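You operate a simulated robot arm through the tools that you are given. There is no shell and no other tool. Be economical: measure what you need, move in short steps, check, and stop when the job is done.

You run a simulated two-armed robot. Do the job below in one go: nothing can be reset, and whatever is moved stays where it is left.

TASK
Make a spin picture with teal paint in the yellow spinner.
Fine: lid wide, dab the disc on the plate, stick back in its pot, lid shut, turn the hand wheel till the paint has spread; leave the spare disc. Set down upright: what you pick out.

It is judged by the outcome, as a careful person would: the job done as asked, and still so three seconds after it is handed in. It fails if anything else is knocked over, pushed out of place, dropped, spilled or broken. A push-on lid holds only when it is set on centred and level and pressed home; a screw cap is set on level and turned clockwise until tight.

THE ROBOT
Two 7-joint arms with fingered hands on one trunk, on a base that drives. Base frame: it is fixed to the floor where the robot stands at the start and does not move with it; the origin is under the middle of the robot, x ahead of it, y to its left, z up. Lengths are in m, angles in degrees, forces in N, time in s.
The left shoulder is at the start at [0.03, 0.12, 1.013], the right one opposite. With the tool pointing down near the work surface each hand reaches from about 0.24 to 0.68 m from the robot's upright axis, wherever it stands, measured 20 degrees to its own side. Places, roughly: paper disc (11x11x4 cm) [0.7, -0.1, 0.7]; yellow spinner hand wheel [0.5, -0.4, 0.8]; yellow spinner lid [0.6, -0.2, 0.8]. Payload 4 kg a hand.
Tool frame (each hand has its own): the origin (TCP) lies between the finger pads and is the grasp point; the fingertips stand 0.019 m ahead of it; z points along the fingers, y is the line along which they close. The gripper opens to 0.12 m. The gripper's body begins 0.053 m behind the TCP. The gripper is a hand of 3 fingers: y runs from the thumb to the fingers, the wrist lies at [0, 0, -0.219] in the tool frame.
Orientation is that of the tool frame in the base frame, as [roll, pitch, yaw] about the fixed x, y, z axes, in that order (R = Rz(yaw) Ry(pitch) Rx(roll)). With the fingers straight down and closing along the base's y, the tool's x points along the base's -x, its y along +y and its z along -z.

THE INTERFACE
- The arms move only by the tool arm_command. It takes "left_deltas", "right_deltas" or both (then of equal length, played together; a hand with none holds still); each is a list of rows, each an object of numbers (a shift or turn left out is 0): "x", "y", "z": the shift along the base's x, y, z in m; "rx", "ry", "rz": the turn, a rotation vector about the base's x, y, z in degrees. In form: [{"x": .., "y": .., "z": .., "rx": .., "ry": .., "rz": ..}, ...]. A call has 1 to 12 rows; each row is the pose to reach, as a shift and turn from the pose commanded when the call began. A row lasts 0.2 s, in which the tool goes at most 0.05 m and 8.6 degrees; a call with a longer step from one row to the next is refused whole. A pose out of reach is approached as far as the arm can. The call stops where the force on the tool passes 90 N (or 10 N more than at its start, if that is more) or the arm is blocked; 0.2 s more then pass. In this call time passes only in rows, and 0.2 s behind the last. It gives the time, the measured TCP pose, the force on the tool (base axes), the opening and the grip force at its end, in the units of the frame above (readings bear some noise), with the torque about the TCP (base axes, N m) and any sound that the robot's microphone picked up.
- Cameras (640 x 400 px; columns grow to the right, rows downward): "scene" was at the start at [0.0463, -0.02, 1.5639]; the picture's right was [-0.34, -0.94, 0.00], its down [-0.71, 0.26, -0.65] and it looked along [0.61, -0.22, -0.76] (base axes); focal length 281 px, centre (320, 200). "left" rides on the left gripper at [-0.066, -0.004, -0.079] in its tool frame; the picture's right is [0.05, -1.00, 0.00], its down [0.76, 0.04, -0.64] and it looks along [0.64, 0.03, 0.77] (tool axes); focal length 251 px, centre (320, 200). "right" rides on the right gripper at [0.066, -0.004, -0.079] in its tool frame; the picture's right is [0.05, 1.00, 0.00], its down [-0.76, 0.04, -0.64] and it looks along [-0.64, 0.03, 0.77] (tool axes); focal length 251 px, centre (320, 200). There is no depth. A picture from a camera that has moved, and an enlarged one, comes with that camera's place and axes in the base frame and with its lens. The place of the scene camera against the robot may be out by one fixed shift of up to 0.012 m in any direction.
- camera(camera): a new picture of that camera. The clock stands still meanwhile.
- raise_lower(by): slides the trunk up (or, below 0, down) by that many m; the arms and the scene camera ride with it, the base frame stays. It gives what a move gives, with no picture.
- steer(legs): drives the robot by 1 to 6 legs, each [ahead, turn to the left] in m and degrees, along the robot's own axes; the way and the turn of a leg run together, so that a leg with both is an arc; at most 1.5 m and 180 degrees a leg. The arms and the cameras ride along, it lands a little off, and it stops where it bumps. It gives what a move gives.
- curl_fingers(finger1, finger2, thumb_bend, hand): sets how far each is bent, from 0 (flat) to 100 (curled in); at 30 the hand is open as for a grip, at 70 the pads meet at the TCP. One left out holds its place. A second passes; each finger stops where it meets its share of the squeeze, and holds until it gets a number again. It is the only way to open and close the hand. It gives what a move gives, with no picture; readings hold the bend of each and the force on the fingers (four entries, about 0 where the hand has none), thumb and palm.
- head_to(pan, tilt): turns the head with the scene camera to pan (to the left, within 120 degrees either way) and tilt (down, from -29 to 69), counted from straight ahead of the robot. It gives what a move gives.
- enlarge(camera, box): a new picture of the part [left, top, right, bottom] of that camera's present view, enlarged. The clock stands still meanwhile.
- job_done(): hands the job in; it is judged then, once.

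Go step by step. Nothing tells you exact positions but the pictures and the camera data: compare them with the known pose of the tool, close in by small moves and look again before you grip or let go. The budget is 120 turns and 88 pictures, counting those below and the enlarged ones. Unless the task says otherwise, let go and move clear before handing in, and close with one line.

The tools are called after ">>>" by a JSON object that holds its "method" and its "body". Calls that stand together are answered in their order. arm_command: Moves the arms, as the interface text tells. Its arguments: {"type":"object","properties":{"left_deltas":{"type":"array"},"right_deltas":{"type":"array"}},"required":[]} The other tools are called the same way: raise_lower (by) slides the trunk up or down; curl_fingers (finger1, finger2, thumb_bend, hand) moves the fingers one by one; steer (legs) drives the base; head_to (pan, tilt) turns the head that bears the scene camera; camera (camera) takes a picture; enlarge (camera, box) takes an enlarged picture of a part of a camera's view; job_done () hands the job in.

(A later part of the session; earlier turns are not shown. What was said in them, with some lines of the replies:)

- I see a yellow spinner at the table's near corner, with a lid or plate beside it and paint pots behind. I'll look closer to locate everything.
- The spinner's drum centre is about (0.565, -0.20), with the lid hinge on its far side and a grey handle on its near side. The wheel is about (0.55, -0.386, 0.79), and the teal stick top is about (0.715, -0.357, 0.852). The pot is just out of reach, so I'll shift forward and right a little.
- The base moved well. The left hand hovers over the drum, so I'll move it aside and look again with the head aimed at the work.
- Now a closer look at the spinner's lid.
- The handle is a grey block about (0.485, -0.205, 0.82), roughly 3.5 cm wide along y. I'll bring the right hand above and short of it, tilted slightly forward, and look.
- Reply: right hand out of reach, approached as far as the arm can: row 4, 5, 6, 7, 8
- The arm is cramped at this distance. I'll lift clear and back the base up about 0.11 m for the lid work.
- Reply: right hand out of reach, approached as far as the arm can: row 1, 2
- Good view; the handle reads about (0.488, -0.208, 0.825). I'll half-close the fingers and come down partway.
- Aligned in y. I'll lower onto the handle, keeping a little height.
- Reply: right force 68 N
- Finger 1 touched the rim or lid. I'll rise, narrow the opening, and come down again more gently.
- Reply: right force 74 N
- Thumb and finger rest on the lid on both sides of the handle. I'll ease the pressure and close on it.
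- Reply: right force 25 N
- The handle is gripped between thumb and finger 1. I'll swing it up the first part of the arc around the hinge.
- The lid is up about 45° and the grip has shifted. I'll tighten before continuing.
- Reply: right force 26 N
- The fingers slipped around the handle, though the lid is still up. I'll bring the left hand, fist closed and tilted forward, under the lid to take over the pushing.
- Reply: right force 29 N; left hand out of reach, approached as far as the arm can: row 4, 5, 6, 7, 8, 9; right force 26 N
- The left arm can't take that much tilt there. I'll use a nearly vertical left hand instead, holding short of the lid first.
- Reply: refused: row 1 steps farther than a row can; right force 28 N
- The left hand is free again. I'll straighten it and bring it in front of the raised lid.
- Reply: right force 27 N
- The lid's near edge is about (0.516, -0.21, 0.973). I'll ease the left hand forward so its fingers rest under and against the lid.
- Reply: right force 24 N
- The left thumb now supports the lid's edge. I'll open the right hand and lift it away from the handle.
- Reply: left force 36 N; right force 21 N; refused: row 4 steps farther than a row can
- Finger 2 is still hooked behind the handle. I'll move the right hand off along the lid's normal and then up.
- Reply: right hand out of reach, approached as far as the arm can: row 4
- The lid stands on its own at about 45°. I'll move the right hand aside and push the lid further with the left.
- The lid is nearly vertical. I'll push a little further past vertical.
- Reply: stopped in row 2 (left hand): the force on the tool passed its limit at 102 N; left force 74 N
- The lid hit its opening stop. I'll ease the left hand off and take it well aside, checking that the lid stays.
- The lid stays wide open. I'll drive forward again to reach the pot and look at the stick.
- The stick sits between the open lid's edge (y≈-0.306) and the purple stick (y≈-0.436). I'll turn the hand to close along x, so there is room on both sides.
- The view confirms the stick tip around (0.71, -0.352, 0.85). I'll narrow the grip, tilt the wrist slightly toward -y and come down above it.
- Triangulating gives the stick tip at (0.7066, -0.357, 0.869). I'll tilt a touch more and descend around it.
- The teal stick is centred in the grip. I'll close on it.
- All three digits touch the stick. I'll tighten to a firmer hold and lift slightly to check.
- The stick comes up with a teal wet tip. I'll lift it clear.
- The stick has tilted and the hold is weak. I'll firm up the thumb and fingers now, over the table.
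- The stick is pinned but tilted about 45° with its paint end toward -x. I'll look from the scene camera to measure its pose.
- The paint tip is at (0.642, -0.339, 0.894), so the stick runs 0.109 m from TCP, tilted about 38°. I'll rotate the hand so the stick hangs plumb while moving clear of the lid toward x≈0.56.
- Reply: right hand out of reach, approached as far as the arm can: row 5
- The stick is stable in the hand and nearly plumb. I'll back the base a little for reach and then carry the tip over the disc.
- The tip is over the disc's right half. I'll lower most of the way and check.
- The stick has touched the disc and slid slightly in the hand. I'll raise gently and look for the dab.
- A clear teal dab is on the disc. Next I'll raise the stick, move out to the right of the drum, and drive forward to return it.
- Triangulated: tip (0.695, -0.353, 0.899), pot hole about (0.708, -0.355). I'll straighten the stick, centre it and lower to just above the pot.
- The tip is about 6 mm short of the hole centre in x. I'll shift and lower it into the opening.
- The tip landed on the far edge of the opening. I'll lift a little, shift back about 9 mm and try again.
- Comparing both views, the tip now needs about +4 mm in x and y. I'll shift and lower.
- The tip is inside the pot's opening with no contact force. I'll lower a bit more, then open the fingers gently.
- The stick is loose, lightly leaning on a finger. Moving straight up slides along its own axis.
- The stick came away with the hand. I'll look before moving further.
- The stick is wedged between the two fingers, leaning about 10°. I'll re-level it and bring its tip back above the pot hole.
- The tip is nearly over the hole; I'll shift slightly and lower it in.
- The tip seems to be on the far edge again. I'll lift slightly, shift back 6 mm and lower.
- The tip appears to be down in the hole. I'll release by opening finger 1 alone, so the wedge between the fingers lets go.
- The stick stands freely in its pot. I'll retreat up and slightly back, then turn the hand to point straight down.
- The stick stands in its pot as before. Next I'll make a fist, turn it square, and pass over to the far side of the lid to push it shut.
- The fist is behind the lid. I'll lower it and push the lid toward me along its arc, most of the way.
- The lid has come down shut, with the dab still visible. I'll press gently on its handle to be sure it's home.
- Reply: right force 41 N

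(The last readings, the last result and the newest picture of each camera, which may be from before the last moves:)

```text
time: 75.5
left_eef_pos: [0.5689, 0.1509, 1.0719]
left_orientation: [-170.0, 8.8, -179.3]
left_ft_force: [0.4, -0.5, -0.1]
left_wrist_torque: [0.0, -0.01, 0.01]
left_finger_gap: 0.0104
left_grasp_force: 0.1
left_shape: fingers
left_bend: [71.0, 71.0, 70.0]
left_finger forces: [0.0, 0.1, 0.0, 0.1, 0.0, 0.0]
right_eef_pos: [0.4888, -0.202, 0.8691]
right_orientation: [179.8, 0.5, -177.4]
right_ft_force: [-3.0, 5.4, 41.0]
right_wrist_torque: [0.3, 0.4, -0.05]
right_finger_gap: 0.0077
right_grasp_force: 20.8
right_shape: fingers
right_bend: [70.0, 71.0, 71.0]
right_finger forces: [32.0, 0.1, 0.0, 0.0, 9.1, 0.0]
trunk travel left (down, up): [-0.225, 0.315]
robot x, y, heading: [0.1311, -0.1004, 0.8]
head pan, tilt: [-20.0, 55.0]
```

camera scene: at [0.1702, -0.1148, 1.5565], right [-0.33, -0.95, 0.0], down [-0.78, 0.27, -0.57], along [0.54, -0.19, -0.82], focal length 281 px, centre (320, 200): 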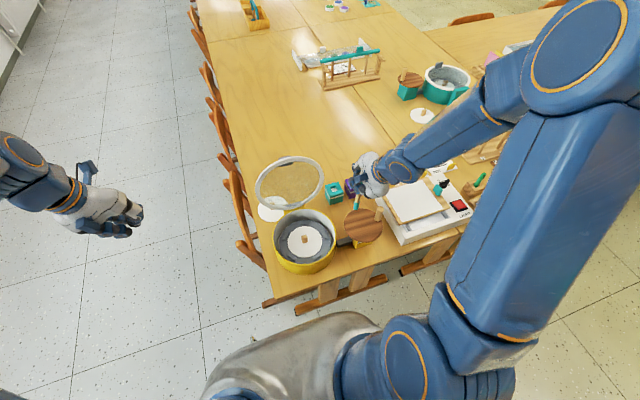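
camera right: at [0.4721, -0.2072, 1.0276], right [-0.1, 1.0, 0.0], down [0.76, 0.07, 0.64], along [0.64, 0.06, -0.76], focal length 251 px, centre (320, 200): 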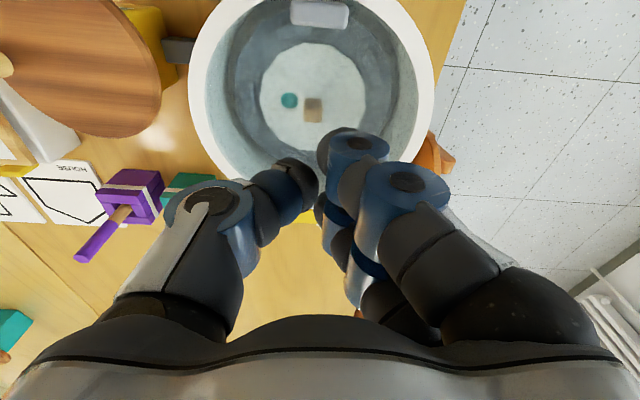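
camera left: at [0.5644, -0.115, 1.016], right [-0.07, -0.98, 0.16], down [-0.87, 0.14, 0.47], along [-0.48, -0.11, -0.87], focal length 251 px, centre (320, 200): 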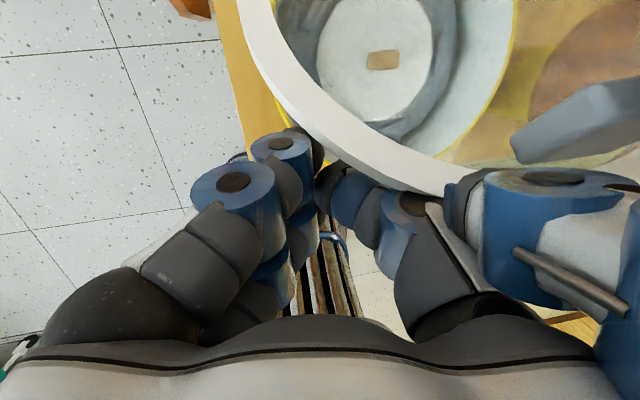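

The lid is pressed home. Now I'll lift off and move above the hand wheel's peg to see it.

>>> {"method": "arm_command", "body": {"right_deltas": [{"z": 0.04}, {"z": 0.09}, {"z": 0.13, "y": -0.02}, {"z": 0.15, "y": -0.06, "x": 0.01}, {"z": 0.15, "y": -0.105, "x": 0.02}, {"z": 0.15, "y": -0.15, "x": 0.03}, {"z": 0.15, "y": -0.19, "x": 0.035}, {"z": 0.15, "y": -0.225, "x": 0.035}]}}

>>> {"method": "camera", "body": {"camera": "right"}}

```text
time: 77.3
left_eef_pos: [0.5726, 0.149, 1.0712]
left_orientation: [-170.0, 8.7, -179.2]
left_ft_force: [0.1, 1.0, -0.4]
left_wrist_torque: [0.03, 0.0, 0.01]
left_finger_gap: 0.0101
left_grasp_force: 0.1
left_shape: fingers
left_bend: [71.0, 71.0, 70.0]
left_finger forces: [0.0, 0.0, 0.1, 0.0, 0.0, 0.1]
right_eef_pos: [0.5268, -0.4316, 1.0163]
right_orientation: [179.9, 0.1, -177.4]
right_ft_force: [-0.4, 0.6, -0.2]
right_wrist_torque: [0.0, 0.03, 0.01]
right_finger_gap: 0.0103
right_grasp_force: 0.1
right_shape: fingers
right_bend: [71.0, 71.0, 70.0]
right_finger forces: [0.0, 0.1, 0.1, 0.0, 0.0, 0.1]
trunk travel left (down, up): [-0.225, 0.315]
robot x, y, heading: [0.1321, -0.0964, 1.1]
head pan, tilt: [-20.0, 55.0]
```

```text
5 pictures are left
camera right: at [0.4614, -0.4371, 1.0941], right [-0.1, 1.0, 0.0], down [0.76, 0.07, 0.64], along [0.64, 0.07, -0.76], focal length 251 px, centre (320, 200)
```

right: 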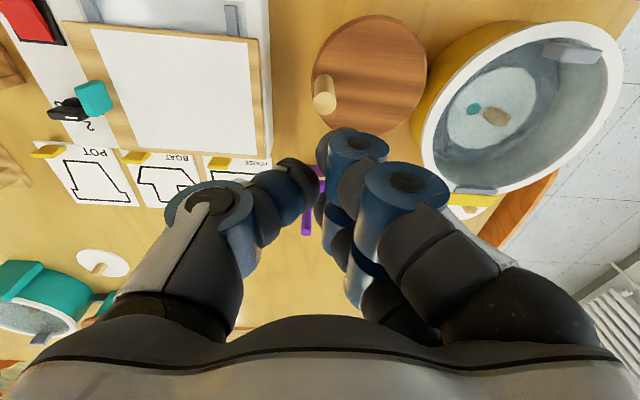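

The peg reads about (0.536, -0.4245), top near 0.875, with the wheel centre about (0.535, -0.38). I'll open the fingers, come down around the peg and close lightly.

>>> {"method": "curl_fingers", "body": {"hand": "right", "finger1": 50, "finger2": 50, "thumb_bend": 50}}

>>> {"method": "arm_command", "body": {"right_deltas": [{"x": 0.009, "y": 0.007, "z": -0.04}, {"x": 0.009, "y": 0.007, "z": -0.08}, {"x": 0.009, "y": 0.007, "z": -0.115}, {"x": 0.009, "y": 0.007, "z": -0.14}, {"x": 0.009, "y": 0.007, "z": -0.156}]}}

>>> {"method": "camera", "body": {"camera": "right"}}

```text
time: 78.3
left_eef_pos: [0.5703, 0.1505, 1.0714]
left_orientation: [-169.9, 8.7, -179.3]
left_ft_force: [0.1, -0.6, 0.5]
left_wrist_torque: [0.0, 0.0, 0.03]
left_finger_gap: 0.0103
left_grasp_force: 0.1
left_shape: fingers
left_bend: [71.0, 71.0, 70.0]
left_finger forces: [0.0, 0.0, 0.0, 0.0, 0.0, 0.0]
right_eef_pos: [0.5272, -0.4301, 1.017]
right_orientation: [179.9, 0.1, -177.5]
right_ft_force: [-0.1, 0.0, -0.2]
right_wrist_torque: [0.03, -0.03, 0.01]
right_finger_gap: 0.0683
right_grasp_force: 0.0
right_shape: fingers
right_bend: [50.0, 50.0, 50.0]
right_finger forces: [0.0, 0.0, 0.1, 0.0, 0.1, 0.0]
trunk travel left (down, up): [-0.225, 0.315]
robot x, y, heading: [0.1267, -0.0985, 1.1]
head pan, tilt: [-20.0, 55.0]
```

```text
time: 79.5
left_eef_pos: [0.5709, 0.1498, 1.0719]
left_orientation: [-170.0, 8.6, -179.4]
left_ft_force: [0.2, -0.3, 0.4]
left_wrist_torque: [-0.02, -0.01, -0.01]
left_finger_gap: 0.0102
left_grasp_force: 0.2
left_shape: fingers
left_bend: [71.0, 71.0, 70.0]
left_finger forces: [0.0, 0.0, 0.1, 0.0, 0.1, 0.1]
right_eef_pos: [0.5347, -0.4216, 0.8592]
right_orientation: [179.9, 0.1, -177.5]
right_ft_force: [-0.4, -0.5, -0.2]
right_wrist_torque: [-0.01, 0.03, -0.02]
right_finger_gap: 0.0679
right_grasp_force: 0.1
right_shape: fingers
right_bend: [50.0, 50.0, 50.0]
right_finger forces: [0.0, 0.0, 0.0, 0.0, 0.0, 0.0]
trunk travel left (down, up): [-0.225, 0.315]
robot x, y, heading: [0.1312, -0.0966, 1.1]
head pan, tilt: [-20.0, 55.0]
```

```text
4 pictures are left
camera right: at [0.4689, -0.4287, 0.9378], right [-0.1, 1.0, 0.0], down [0.76, 0.07, 0.64], along [0.64, 0.06, -0.76], focal length 251 px, centre (320, 200)
```

right: 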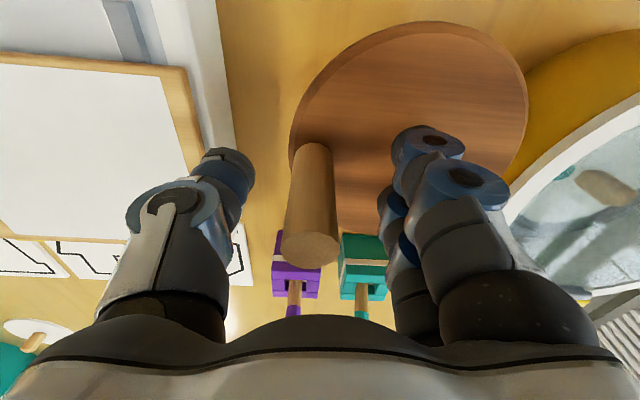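

The peg stands between thumb and fingers. I'll centre on it and close lightly.

>>> {"method": "arm_command", "body": {"right_deltas": [{"y": -0.0045, "x": 0.003}]}}

>>> {"method": "curl_fingers", "body": {"hand": "right", "finger1": 68, "finger2": 68, "thumb_bend": 66}}

```text
time: 80.0
left_eef_pos: [0.5716, 0.1491, 1.0708]
left_orientation: [-170.0, 8.5, -179.3]
left_ft_force: [-0.1, -0.5, -0.5]
left_wrist_torque: [-0.01, -0.01, 0.03]
left_finger_gap: 0.0104
left_grasp_force: 0.0
left_shape: fingers
left_bend: [71.0, 71.0, 70.0]
left_finger forces: [0.0, 0.0, 0.0, 0.0, 0.1, 0.0]
right_eef_pos: [0.5375, -0.4258, 0.8601]
right_orientation: [179.9, 0.0, -177.5]
right_ft_force: [0.3, 0.7, -0.3]
right_wrist_torque: [0.0, 0.0, -0.01]
right_finger_gap: 0.0682
right_grasp_force: 0.0
right_shape: fingers
right_bend: [50.0, 50.0, 50.0]
right_finger forces: [0.0, 0.0, 0.0, 0.0, 0.0, 0.0]
trunk travel left (down, up): [-0.225, 0.315]
robot x, y, heading: [0.1279, -0.0978, 1.0]
head pan, tilt: [-20.0, 55.0]
```

```text
time: 81.0
left_eef_pos: [0.5713, 0.1494, 1.0717]
left_orientation: [-169.9, 8.7, -179.3]
left_ft_force: [0.8, -0.4, -0.1]
left_wrist_torque: [0.0, 0.0, -0.01]
left_finger_gap: 0.0105
left_grasp_force: 0.0
left_shape: fingers
left_bend: [71.0, 71.0, 70.0]
left_finger forces: [0.0, 0.0, 0.0, 0.0, 0.0, 0.1]
right_eef_pos: [0.5371, -0.4274, 0.86]
right_orientation: [179.9, 0.0, -177.5]
right_ft_force: [0.0, 2.3, -1.4]
right_wrist_torque: [0.0, 0.0, -0.05]
right_finger_gap: 0.0233
right_grasp_force: 2.2
right_shape: fingers
right_bend: [66.0, 68.0, 65.0]
right_finger forces: [2.9, 0.0, 0.0, 0.0, 1.1, 0.1]
trunk travel left (down, up): [-0.225, 0.315]
robot x, y, heading: [0.1264, -0.0957, 1.0]
head pan, tilt: [-20.0, 55.0]
```

Thumb and finger 1 touch the peg. I'll add a bit more squeeze, hook finger 2 behind it, and try a quarter turn while watching the force.

>>> {"method": "curl_fingers", "body": {"hand": "right", "finger1": 72, "finger2": 78, "thumb_bend": 71}}

>>> {"method": "arm_command", "body": {"right_deltas": [{"x": 0.0156, "y": 0.0048}, {"x": 0.0288, "y": 0.0144}, {"x": 0.0379, "y": 0.0279}, {"x": 0.0419, "y": 0.0437}]}}

```text
time: 82.0
left_eef_pos: [0.5711, 0.1509, 1.0706]
left_orientation: [-169.9, 8.5, -179.4]
left_ft_force: [-0.8, -0.3, -1.0]
left_wrist_torque: [0.02, 0.02, -0.01]
left_finger_gap: 0.0102
left_grasp_force: 0.0
left_shape: fingers
left_bend: [71.0, 71.0, 70.0]
left_finger forces: [0.1, 0.1, 0.0, 0.1, 0.0, 0.1]
right_eef_pos: [0.5362, -0.4277, 0.8609]
right_orientation: [179.9, 0.0, -177.5]
right_ft_force: [1.0, 0.9, -4.4]
right_wrist_torque: [0.03, -0.02, 0.04]
right_finger_gap: 0.0217
right_grasp_force: 5.8
right_shape: fingers
right_bend: [66.0, 78.0, 67.0]
right_finger forces: [5.5, 0.1, 0.0, 0.0, 5.3, 0.1]
trunk travel left (down, up): [-0.225, 0.315]
robot x, y, heading: [0.1307, -0.0977, 0.9]
head pan, tilt: [-20.0, 55.0]
```

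```text
time: 83.0
left_eef_pos: [0.5716, 0.1499, 1.07]
left_orientation: [-170.0, 8.6, -179.3]
left_ft_force: [-0.3, -0.3, 0.9]
left_wrist_torque: [-0.06, 0.04, 0.01]
left_finger_gap: 0.0102
left_grasp_force: 0.1
left_shape: fingers
left_bend: [71.0, 71.0, 70.0]
left_finger forces: [0.1, 0.0, 0.0, 0.0, 0.0, 0.0]
right_eef_pos: [0.5774, -0.3813, 0.8602]
right_orientation: [179.9, 0.0, -177.5]
right_ft_force: [4.9, 0.3, 0.9]
right_wrist_torque: [0.04, -0.01, 0.01]
right_finger_gap: 0.0194
right_grasp_force: 6.3
right_shape: fingers
right_bend: [67.0, 78.0, 67.0]
right_finger forces: [4.2, 2.7, 0.0, 0.0, 6.4, 0.0]
trunk travel left (down, up): [-0.225, 0.315]
robot x, y, heading: [0.1285, -0.0995, 0.7]
head pan, tilt: [-20.0, 55.0]
```

The quarter turn went smoothly with low force. Now a full turn.

>>> {"method": "arm_command", "body": {"right_deltas": [{"x": -0.0047, "y": 0.0239}, {"x": -0.0206, "y": 0.0423}, {"x": -0.0436, "y": 0.0502}, {"x": -0.0675, "y": 0.0455}, {"x": -0.0859, "y": 0.0296}, {"x": -0.0938, "y": 0.0066}, {"x": -0.0891, "y": -0.0173}, {"x": -0.0732, "y": -0.0357}, {"x": -0.0502, "y": -0.0436}, {"x": -0.0263, "y": -0.0389}, {"x": -0.0079, "y": -0.023}, {"x": 0, "y": 0}]}}

>>> {"method": "enlarge", "body": {"camera": "scene", "box": [230, 160, 390, 260]}}

```text
time: 85.5
left_eef_pos: [0.5716, 0.1509, 1.072]
left_orientation: [-169.9, 8.7, -179.3]
left_ft_force: [-1.2, -0.1, 0.2]
left_wrist_torque: [-0.03, -0.01, 0.0]
left_finger_gap: 0.0103
left_grasp_force: 0.1
left_shape: fingers
left_bend: [71.0, 71.0, 70.0]
left_finger forces: [0.0, 0.0, 0.0, 0.0, 0.0, 0.1]
right_eef_pos: [0.5761, -0.3812, 0.861]
right_orientation: [179.9, 0.0, -177.5]
right_ft_force: [-0.8, 0.3, -2.9]
right_wrist_torque: [-0.02, 0.05, 0.02]
right_finger_gap: 0.0166
right_grasp_force: 5.4
right_shape: fingers
right_bend: [72.0, 78.0, 67.0]
right_finger forces: [4.3, 3.5, 0.0, 0.1, 4.1, 0.1]
trunk travel left (down, up): [-0.225, 0.315]
robot x, y, heading: [0.1289, -0.0975, 0.9]
head pan, tilt: [-20.0, 55.0]
```

```text
4.00 times, centred on (310, 210) of scene
camera zoom: at [0.1697, -0.1143, 1.5566], right [-0.33, -0.94, 0.0], down [-0.77, 0.27, -0.57], along [0.54, -0.19, -0.82], focal length 1123 px, centre (360, 160)
```

zoom: 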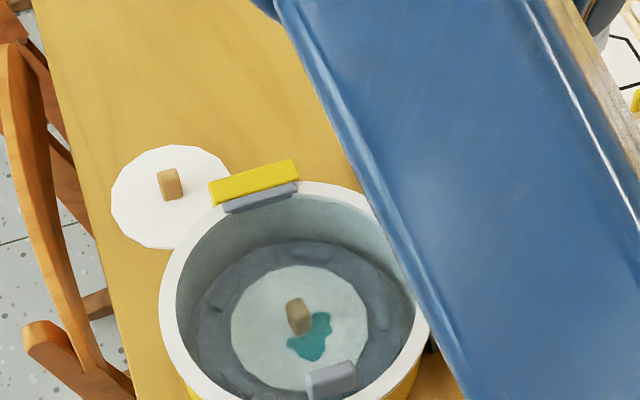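

The paint is spreading already. I'll do several more turns.

>>> {"method": "arm_command", "body": {"right_deltas": [{"x": -0.0047, "y": 0.0239}, {"x": -0.0206, "y": 0.0423}, {"x": -0.0436, "y": 0.0502}, {"x": -0.0675, "y": 0.0455}, {"x": -0.0859, "y": 0.0296}, {"x": -0.0938, "y": 0.0066}, {"x": -0.0891, "y": -0.0173}, {"x": -0.0732, "y": -0.0357}, {"x": -0.0502, "y": -0.0436}, {"x": -0.0263, "y": -0.0389}, {"x": -0.0079, "y": -0.023}, {"x": 0, "y": 0}]}}

>>> {"method": "arm_command", "body": {"right_deltas": [{"x": -0.0047, "y": 0.0239}, {"x": -0.0206, "y": 0.0423}, {"x": -0.0436, "y": 0.0502}, {"x": -0.0675, "y": 0.0455}, {"x": -0.0859, "y": 0.0296}, {"x": -0.0938, "y": 0.0066}, {"x": -0.0891, "y": -0.0173}, {"x": -0.0732, "y": -0.0357}, {"x": -0.0502, "y": -0.0436}, {"x": -0.0263, "y": -0.0389}, {"x": -0.0079, "y": -0.023}, {"x": 0, "y": 0}]}}

>>> {"method": "arm_command", "body": {"right_deltas": [{"x": -0.0047, "y": 0.0239}, {"x": -0.0206, "y": 0.0423}, {"x": -0.0436, "y": 0.0502}, {"x": -0.0675, "y": 0.0455}, {"x": -0.0859, "y": 0.0296}, {"x": -0.0938, "y": 0.0066}, {"x": -0.0891, "y": -0.0173}, {"x": -0.0732, "y": -0.0357}, {"x": -0.0502, "y": -0.0436}, {"x": -0.0263, "y": -0.0389}, {"x": -0.0079, "y": -0.023}, {"x": 0, "y": 0}]}}

>>> {"method": "enlarge", "body": {"camera": "scene", "box": [230, 160, 390, 260]}}

```text
time: 88.2
left_eef_pos: [0.5706, 0.1512, 1.0727]
left_orientation: [-169.9, 8.7, -179.3]
left_ft_force: [0.2, -0.8, 0.3]
left_wrist_torque: [-0.05, 0.02, -0.01]
left_finger_gap: 0.0104
left_grasp_force: 0.2
left_shape: fingers
left_bend: [71.0, 71.0, 70.0]
left_finger forces: [0.0, 0.0, 0.0, 0.0, 0.1, 0.0]
right_eef_pos: [0.5774, -0.3819, 0.8608]
right_orientation: [179.8, 0.0, -177.3]
right_ft_force: [-3.2, -0.8, 0.9]
right_wrist_torque: [0.0, 0.01, 0.03]
right_finger_gap: 0.0163
right_grasp_force: 6.4
right_shape: fingers
right_bend: [72.0, 78.0, 68.0]
right_finger forces: [5.5, 2.9, 0.0, 0.0, 4.4, 0.0]
trunk travel left (down, up): [-0.225, 0.315]
robot x, y, heading: [0.1275, -0.0991, 0.8]
head pan, tilt: [-20.0, 55.0]
```

```text
time: 90.8
left_eef_pos: [0.5718, 0.1508, 1.0711]
left_orientation: [-169.9, 8.7, -179.2]
left_ft_force: [0.6, -0.4, 0.5]
left_wrist_torque: [-0.05, -0.05, 0.01]
left_finger_gap: 0.0099
left_grasp_force: 0.1
left_shape: fingers
left_bend: [71.0, 71.0, 70.0]
left_finger forces: [0.1, 0.0, 0.0, 0.0, 0.0, 0.1]
right_eef_pos: [0.5776, -0.3812, 0.8594]
right_orientation: [179.8, 0.0, -177.4]
right_ft_force: [-0.5, -0.6, -1.2]
right_wrist_torque: [0.01, 0.01, 0.03]
right_finger_gap: 0.0166
right_grasp_force: 6.0
right_shape: fingers
right_bend: [72.0, 78.0, 68.0]
right_finger forces: [4.5, 3.5, 0.0, 0.0, 4.2, 0.1]
trunk travel left (down, up): [-0.225, 0.315]
robot x, y, heading: [0.1297, -0.0951, 1.0]
head pan, tilt: [-20.0, 55.0]
```

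```text
time: 93.3
left_eef_pos: [0.5716, 0.1517, 1.0711]
left_orientation: [-170.1, 8.8, -179.4]
left_ft_force: [0.1, 1.1, -1.5]
left_wrist_torque: [-0.02, -0.01, 0.01]
left_finger_gap: 0.0105
left_grasp_force: 0.0
left_shape: fingers
left_bend: [71.0, 71.0, 70.0]
left_finger forces: [0.0, 0.0, 0.0, 0.0, 0.1, 0.1]
right_eef_pos: [0.577, -0.382, 0.8645]
right_orientation: [179.8, -0.1, -177.5]
right_ft_force: [-0.3, -0.3, -7.4]
right_wrist_torque: [-0.05, 0.01, 0.0]
right_finger_gap: 0.0162
right_grasp_force: 5.5
right_shape: fingers
right_bend: [72.0, 77.0, 68.0]
right_finger forces: [4.1, 3.7, 0.0, 0.1, 2.9, 0.0]
trunk travel left (down, up): [-0.225, 0.315]
robot x, y, heading: [0.1263, -0.0979, 1.1]
head pan, tilt: [-20.0, 55.0]
```

```text
4.00 times, centred on (310, 210) of scene
camera zoom: at [0.17, -0.1146, 1.5565], right [-0.33, -0.94, 0.0], down [-0.77, 0.27, -0.57], along [0.54, -0.19, -0.82], focal length 1123 px, centre (360, 160)
```

zoom: 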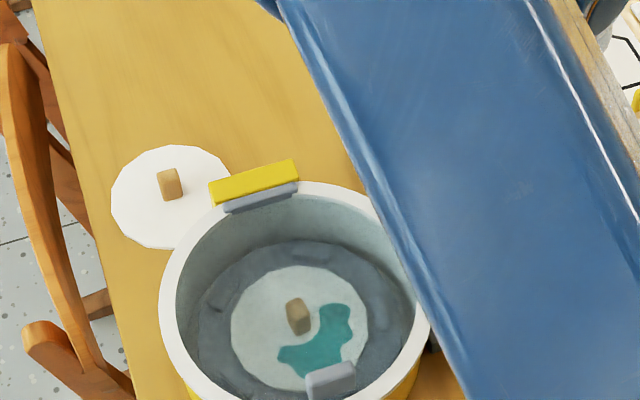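

It spreads further with each turn. I'll keep turning.

>>> {"method": "arm_command", "body": {"right_deltas": [{"x": -0.0047, "y": 0.0239}, {"x": -0.0206, "y": 0.0423}, {"x": -0.0436, "y": 0.0502}, {"x": -0.0675, "y": 0.0455}, {"x": -0.0859, "y": 0.0296}, {"x": -0.0938, "y": 0.0066}, {"x": -0.0891, "y": -0.0173}, {"x": -0.0732, "y": -0.0357}, {"x": -0.0502, "y": -0.0436}, {"x": -0.0263, "y": -0.0389}, {"x": -0.0079, "y": -0.023}, {"x": 0, "y": 0}]}}

>>> {"method": "arm_command", "body": {"right_deltas": [{"x": -0.0047, "y": 0.0239}, {"x": -0.0206, "y": 0.0423}, {"x": -0.0436, "y": 0.0502}, {"x": -0.0675, "y": 0.0455}, {"x": -0.0859, "y": 0.0296}, {"x": -0.0938, "y": 0.0066}, {"x": -0.0891, "y": -0.0173}, {"x": -0.0732, "y": -0.0357}, {"x": -0.0502, "y": -0.0436}, {"x": -0.0263, "y": -0.0389}, {"x": -0.0079, "y": -0.023}, {"x": 0, "y": 0}]}}

>>> {"method": "arm_command", "body": {"right_deltas": [{"x": -0.0047, "y": 0.0239}, {"x": -0.0206, "y": 0.0423}, {"x": -0.0436, "y": 0.0502}, {"x": -0.0675, "y": 0.0455}, {"x": -0.0859, "y": 0.0296}, {"x": -0.0938, "y": 0.0066}, {"x": -0.0891, "y": -0.0173}, {"x": -0.0732, "y": -0.0357}, {"x": -0.0502, "y": -0.0436}, {"x": -0.0263, "y": -0.0389}, {"x": -0.0079, "y": -0.023}, {"x": 0, "y": 0}]}}

>>> {"method": "arm_command", "body": {"right_deltas": [{"x": -0.0047, "y": 0.0239}, {"x": -0.0206, "y": 0.0423}, {"x": -0.0436, "y": 0.0502}, {"x": -0.0675, "y": 0.0455}, {"x": -0.0859, "y": 0.0296}, {"x": -0.0938, "y": 0.0066}, {"x": -0.0891, "y": -0.0173}, {"x": -0.0732, "y": -0.0357}, {"x": -0.0502, "y": -0.0436}, {"x": -0.0263, "y": -0.0389}, {"x": -0.0079, "y": -0.023}, {"x": 0, "y": 0}]}}

```text
time: 96.0
left_eef_pos: [0.5714, 0.1516, 1.071]
left_orientation: [-170.0, 8.7, -179.2]
left_ft_force: [-1.0, -1.3, 0.2]
left_wrist_torque: [0.01, 0.01, -0.03]
left_finger_gap: 0.0102
left_grasp_force: 0.0
left_shape: fingers
left_bend: [71.0, 71.0, 70.0]
left_finger forces: [0.0, 0.1, 0.0, 0.1, 0.0, 0.0]
right_eef_pos: [0.5775, -0.3811, 0.8599]
right_orientation: [179.8, 0.0, -177.4]
right_ft_force: [-0.1, 0.3, 1.7]
right_wrist_torque: [-0.01, 0.03, 0.03]
right_finger_gap: 0.0153
right_grasp_force: 6.8
right_shape: fingers
right_bend: [72.0, 78.0, 69.0]
right_finger forces: [4.8, 4.2, 0.1, 0.1, 3.9, 0.1]
trunk travel left (down, up): [-0.225, 0.315]
robot x, y, heading: [0.1262, -0.0953, 0.8]
head pan, tilt: [-20.0, 55.0]
```

```text
time: 98.5
left_eef_pos: [0.5713, 0.1503, 1.0705]
left_orientation: [-169.9, 8.8, -179.1]
left_ft_force: [-0.4, 0.9, -0.5]
left_wrist_torque: [0.01, 0.0, -0.03]
left_finger_gap: 0.0102
left_grasp_force: 0.0
left_shape: fingers
left_bend: [71.0, 71.0, 70.0]
left_finger forces: [0.1, 0.1, 0.0, 0.0, 0.0, 0.0]
right_eef_pos: [0.5773, -0.3822, 0.8616]
right_orientation: [179.8, 0.1, -177.4]
right_ft_force: [-1.0, 0.8, -5.3]
right_wrist_torque: [-0.05, 0.04, -0.02]
right_finger_gap: 0.0164
right_grasp_force: 6.0
right_shape: fingers
right_bend: [72.0, 77.0, 68.0]
right_finger forces: [4.8, 3.0, 0.1, 0.0, 3.3, 0.0]
trunk travel left (down, up): [-0.225, 0.315]
robot x, y, heading: [0.129, -0.1018, 1.0]
head pan, tilt: [-20.0, 55.0]
```

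```text
time: 101.2
left_eef_pos: [0.5703, 0.1499, 1.0708]
left_orientation: [-170.0, 8.6, -179.3]
left_ft_force: [1.0, 0.0, 0.1]
left_wrist_torque: [-0.03, 0.0, 0.04]
left_finger_gap: 0.0101
left_grasp_force: 0.0
left_shape: fingers
left_bend: [71.0, 71.0, 70.0]
left_finger forces: [0.1, 0.1, 0.1, 0.0, 0.1, 0.0]
right_eef_pos: [0.5782, -0.381, 0.8603]
right_orientation: [179.8, -0.1, -177.3]
right_ft_force: [-4.7, -0.8, 1.1]
right_wrist_torque: [-0.03, 0.03, 0.01]
right_finger_gap: 0.016
right_grasp_force: 6.1
right_shape: fingers
right_bend: [72.0, 78.0, 68.0]
right_finger forces: [6.1, 2.7, 0.0, 0.0, 3.8, 0.0]
trunk travel left (down, up): [-0.225, 0.315]
robot x, y, heading: [0.1283, -0.0944, 0.9]
head pan, tilt: [-20.0, 55.0]
```

```text
time: 103.8
left_eef_pos: [0.5705, 0.1511, 1.0702]
left_orientation: [-169.8, 8.7, -179.2]
left_ft_force: [0.7, -0.5, 0.6]
left_wrist_torque: [-0.01, -0.02, -0.01]
left_finger_gap: 0.0102
left_grasp_force: 0.1
left_shape: fingers
left_bend: [71.0, 71.0, 70.0]
left_finger forces: [0.0, 0.0, 0.0, 0.0, 0.1, 0.0]
right_eef_pos: [0.5789, -0.3807, 0.8606]
right_orientation: [179.7, 0.0, -177.4]
right_ft_force: [-2.7, 0.7, 0.6]
right_wrist_torque: [-0.03, 0.07, -0.02]
right_finger_gap: 0.0166
right_grasp_force: 6.0
right_shape: fingers
right_bend: [72.0, 78.0, 68.0]
right_finger forces: [5.7, 2.6, 0.0, 0.0, 4.3, 0.0]
trunk travel left (down, up): [-0.225, 0.315]
robot x, y, heading: [0.1294, -0.1, 0.9]
head pan, tilt: [-20.0, 55.0]
```

>>> {"method": "arm_command", "body": {"right_deltas": [{"x": -0.0047, "y": 0.0239}, {"x": -0.0206, "y": 0.0423}, {"x": -0.0436, "y": 0.0502}, {"x": -0.0675, "y": 0.0455}, {"x": -0.0859, "y": 0.0296}, {"x": -0.0938, "y": 0.0066}, {"x": -0.0891, "y": -0.0173}, {"x": -0.0732, "y": -0.0357}, {"x": -0.0502, "y": -0.0436}, {"x": -0.0263, "y": -0.0389}, {"x": -0.0079, "y": -0.023}, {"x": 0, "y": 0}]}}

>>> {"method": "arm_command", "body": {"right_deltas": [{"x": -0.0047, "y": 0.0239}, {"x": -0.0206, "y": 0.0423}, {"x": -0.0436, "y": 0.0502}, {"x": -0.0675, "y": 0.0455}, {"x": -0.0859, "y": 0.0296}, {"x": -0.0938, "y": 0.0066}, {"x": -0.0891, "y": -0.0173}, {"x": -0.0732, "y": -0.0357}, {"x": -0.0502, "y": -0.0436}, {"x": -0.0263, "y": -0.0389}, {"x": -0.0079, "y": -0.023}, {"x": 0, "y": 0}]}}

>>> {"method": "enlarge", "body": {"camera": "scene", "box": [230, 160, 390, 260]}}

```text
time: 106.3
left_eef_pos: [0.5705, 0.1516, 1.072]
left_orientation: [-169.9, 8.7, -179.3]
left_ft_force: [0.0, 0.0, 1.0]
left_wrist_torque: [-0.01, 0.01, -0.01]
left_finger_gap: 0.0101
left_grasp_force: 0.1
left_shape: fingers
left_bend: [71.0, 71.0, 70.0]
left_finger forces: [0.0, 0.1, 0.0, 0.0, 0.1, 0.1]
right_eef_pos: [0.5789, -0.3837, 0.8611]
right_orientation: [179.8, 0.0, -177.5]
right_ft_force: [-2.6, 0.7, 1.3]
right_wrist_torque: [-0.07, 0.05, 0.02]
right_finger_gap: 0.0162
right_grasp_force: 6.3
right_shape: fingers
right_bend: [72.0, 78.0, 68.0]
right_finger forces: [5.4, 2.9, 0.0, 0.0, 4.1, 0.0]
trunk travel left (down, up): [-0.225, 0.315]
robot x, y, heading: [0.1265, -0.0984, 1.0]
head pan, tilt: [-20.0, 55.0]
```

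```text
time: 109.0
left_eef_pos: [0.5701, 0.1512, 1.0714]
left_orientation: [-169.9, 8.7, -179.3]
left_ft_force: [-0.9, -1.0, -0.9]
left_wrist_torque: [0.0, -0.01, 0.0]
left_finger_gap: 0.0102
left_grasp_force: 0.0
left_shape: fingers
left_bend: [71.0, 71.0, 70.0]
left_finger forces: [0.0, 0.0, 0.1, 0.0, 0.1, 0.0]
right_eef_pos: [0.5772, -0.3825, 0.8603]
right_orientation: [179.9, 0.0, -177.2]
right_ft_force: [-3.0, -0.2, 2.5]
right_wrist_torque: [-0.06, 0.04, 0.01]
right_finger_gap: 0.0161
right_grasp_force: 5.7
right_shape: fingers
right_bend: [72.0, 78.0, 68.0]
right_finger forces: [5.5, 3.0, 0.0, 0.0, 4.4, 0.1]
trunk travel left (down, up): [-0.225, 0.315]
robot x, y, heading: [0.1299, -0.0961, 1.0]
head pan, tilt: [-20.0, 55.0]
```

```text
4.00 times, centred on (310, 210) of scene
camera zoom: at [0.1692, -0.1144, 1.5566], right [-0.33, -0.94, 0.0], down [-0.77, 0.27, -0.57], along [0.54, -0.19, -0.82], focal length 1123 px, centre (360, 160)
```

zoom: 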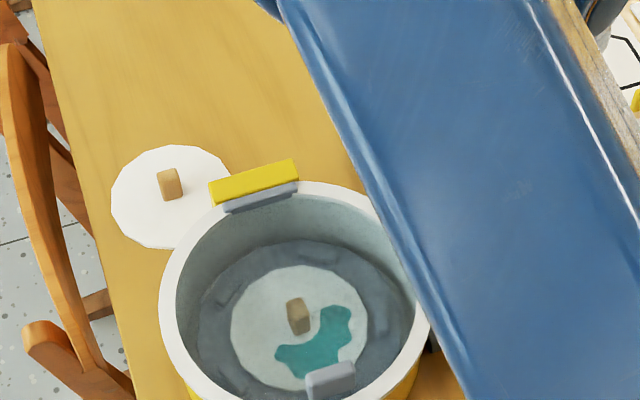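

The pattern no longer changes between 4 and 10 turns, so the paint has spread fully. I'll let go of the peg and move clear.

>>> {"method": "curl_fingers", "body": {"hand": "right", "finger1": 52, "finger2": 52, "thumb_bend": 52}}

>>> {"method": "arm_command", "body": {"right_deltas": [{"z": 0.04}, {"z": 0.08}, {"z": 0.12}, {"z": 0.16}, {"z": 0.2}, {"z": 0.22, "y": -0.04, "x": -0.02}, {"z": 0.23, "y": -0.08, "x": -0.05}, {"z": 0.23, "y": -0.12, "x": -0.08}]}}

>>> {"method": "enlarge", "body": {"camera": "scene", "box": [230, 140, 406, 250]}}

```text
time: 110.0
left_eef_pos: [0.5714, 0.1498, 1.0719]
left_orientation: [-170.1, 8.6, -179.3]
left_ft_force: [-0.7, -0.3, -0.6]
left_wrist_torque: [-0.01, -0.01, 0.02]
left_finger_gap: 0.0106
left_grasp_force: 0.1
left_shape: fingers
left_bend: [71.0, 71.0, 70.0]
left_finger forces: [0.0, 0.0, 0.0, 0.1, 0.1, 0.1]
right_eef_pos: [0.5779, -0.3849, 0.8606]
right_orientation: [179.9, 0.1, -177.4]
right_ft_force: [-0.1, 0.3, -0.3]
right_wrist_torque: [0.02, 0.0, -0.02]
right_finger_gap: 0.0618
right_grasp_force: 0.0
right_shape: fingers
right_bend: [52.0, 52.0, 52.0]
right_finger forces: [0.1, 0.1, 0.0, 0.1, 0.0, 0.0]
trunk travel left (down, up): [-0.225, 0.315]
robot x, y, heading: [0.127, -0.0973, 1.0]
head pan, tilt: [-20.0, 55.0]
```

```text
refused: row 7 steps farther than a row can; nothing moved
```

```text
3.64 times, centred on (318, 195) of scene
camera zoom: at [0.1702, -0.1156, 1.5565], right [-0.33, -0.94, 0.0], down [-0.77, 0.27, -0.57], along [0.54, -0.19, -0.82], focal length 1021 px, centre (327, 218)
```

zoom: 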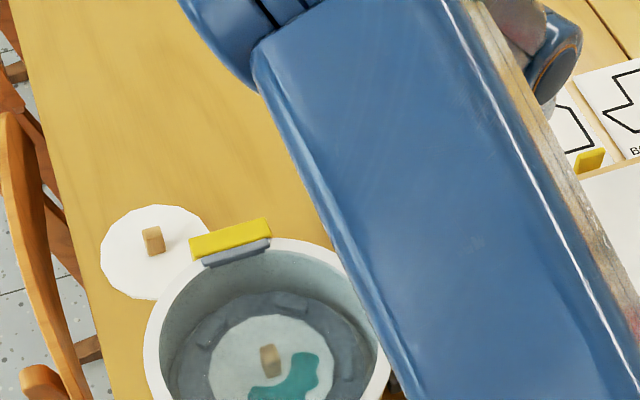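

The picture is made, with the lid shut and the hand open around the peg without touching it. I'll lift straight up and away.

>>> {"method": "arm_command", "body": {"right_deltas": [{"z": 0.04}, {"z": 0.08}, {"z": 0.12}, {"z": 0.16}, {"z": 0.2}, {"z": 0.22, "y": -0.03, "x": -0.02}, {"z": 0.23, "y": -0.06, "x": -0.04}, {"z": 0.23, "y": -0.09, "x": -0.06}]}}

```text
time: 111.8
left_eef_pos: [0.5707, 0.1508, 1.0708]
left_orientation: [-170.0, 8.7, -179.3]
left_ft_force: [0.0, -0.2, -0.1]
left_wrist_torque: [0.02, -0.01, 0.01]
left_finger_gap: 0.0102
left_grasp_force: 0.0
left_shape: fingers
left_bend: [71.0, 71.0, 70.0]
left_finger forces: [0.0, 0.1, 0.1, 0.1, 0.0, 0.1]
right_eef_pos: [0.521, -0.4711, 1.0899]
right_orientation: [179.8, 0.1, -177.4]
right_ft_force: [0.3, -0.9, 0.5]
right_wrist_torque: [0.07, -0.01, 0.01]
right_finger_gap: 0.0617
right_grasp_force: 0.1
right_shape: fingers
right_bend: [52.0, 52.0, 52.0]
right_finger forces: [0.0, 0.0, 0.1, 0.0, 0.0, 0.0]
trunk travel left (down, up): [-0.225, 0.315]
robot x, y, heading: [0.1329, -0.0972, 0.6]
head pan, tilt: [-20.0, 55.0]
```

Both hands are clear and nothing else has been disturbed, so I'm handing the job in.

>>> {"method": "job_done", "body": {}}

```text
The job is handed in.
```

The spin picture is done: the disc on the plate was dabbed with teal, the stick is back upright in its pot, the lid is shut, the paint is spread by about ten turns of the wheel, and the spare disc is untouched.
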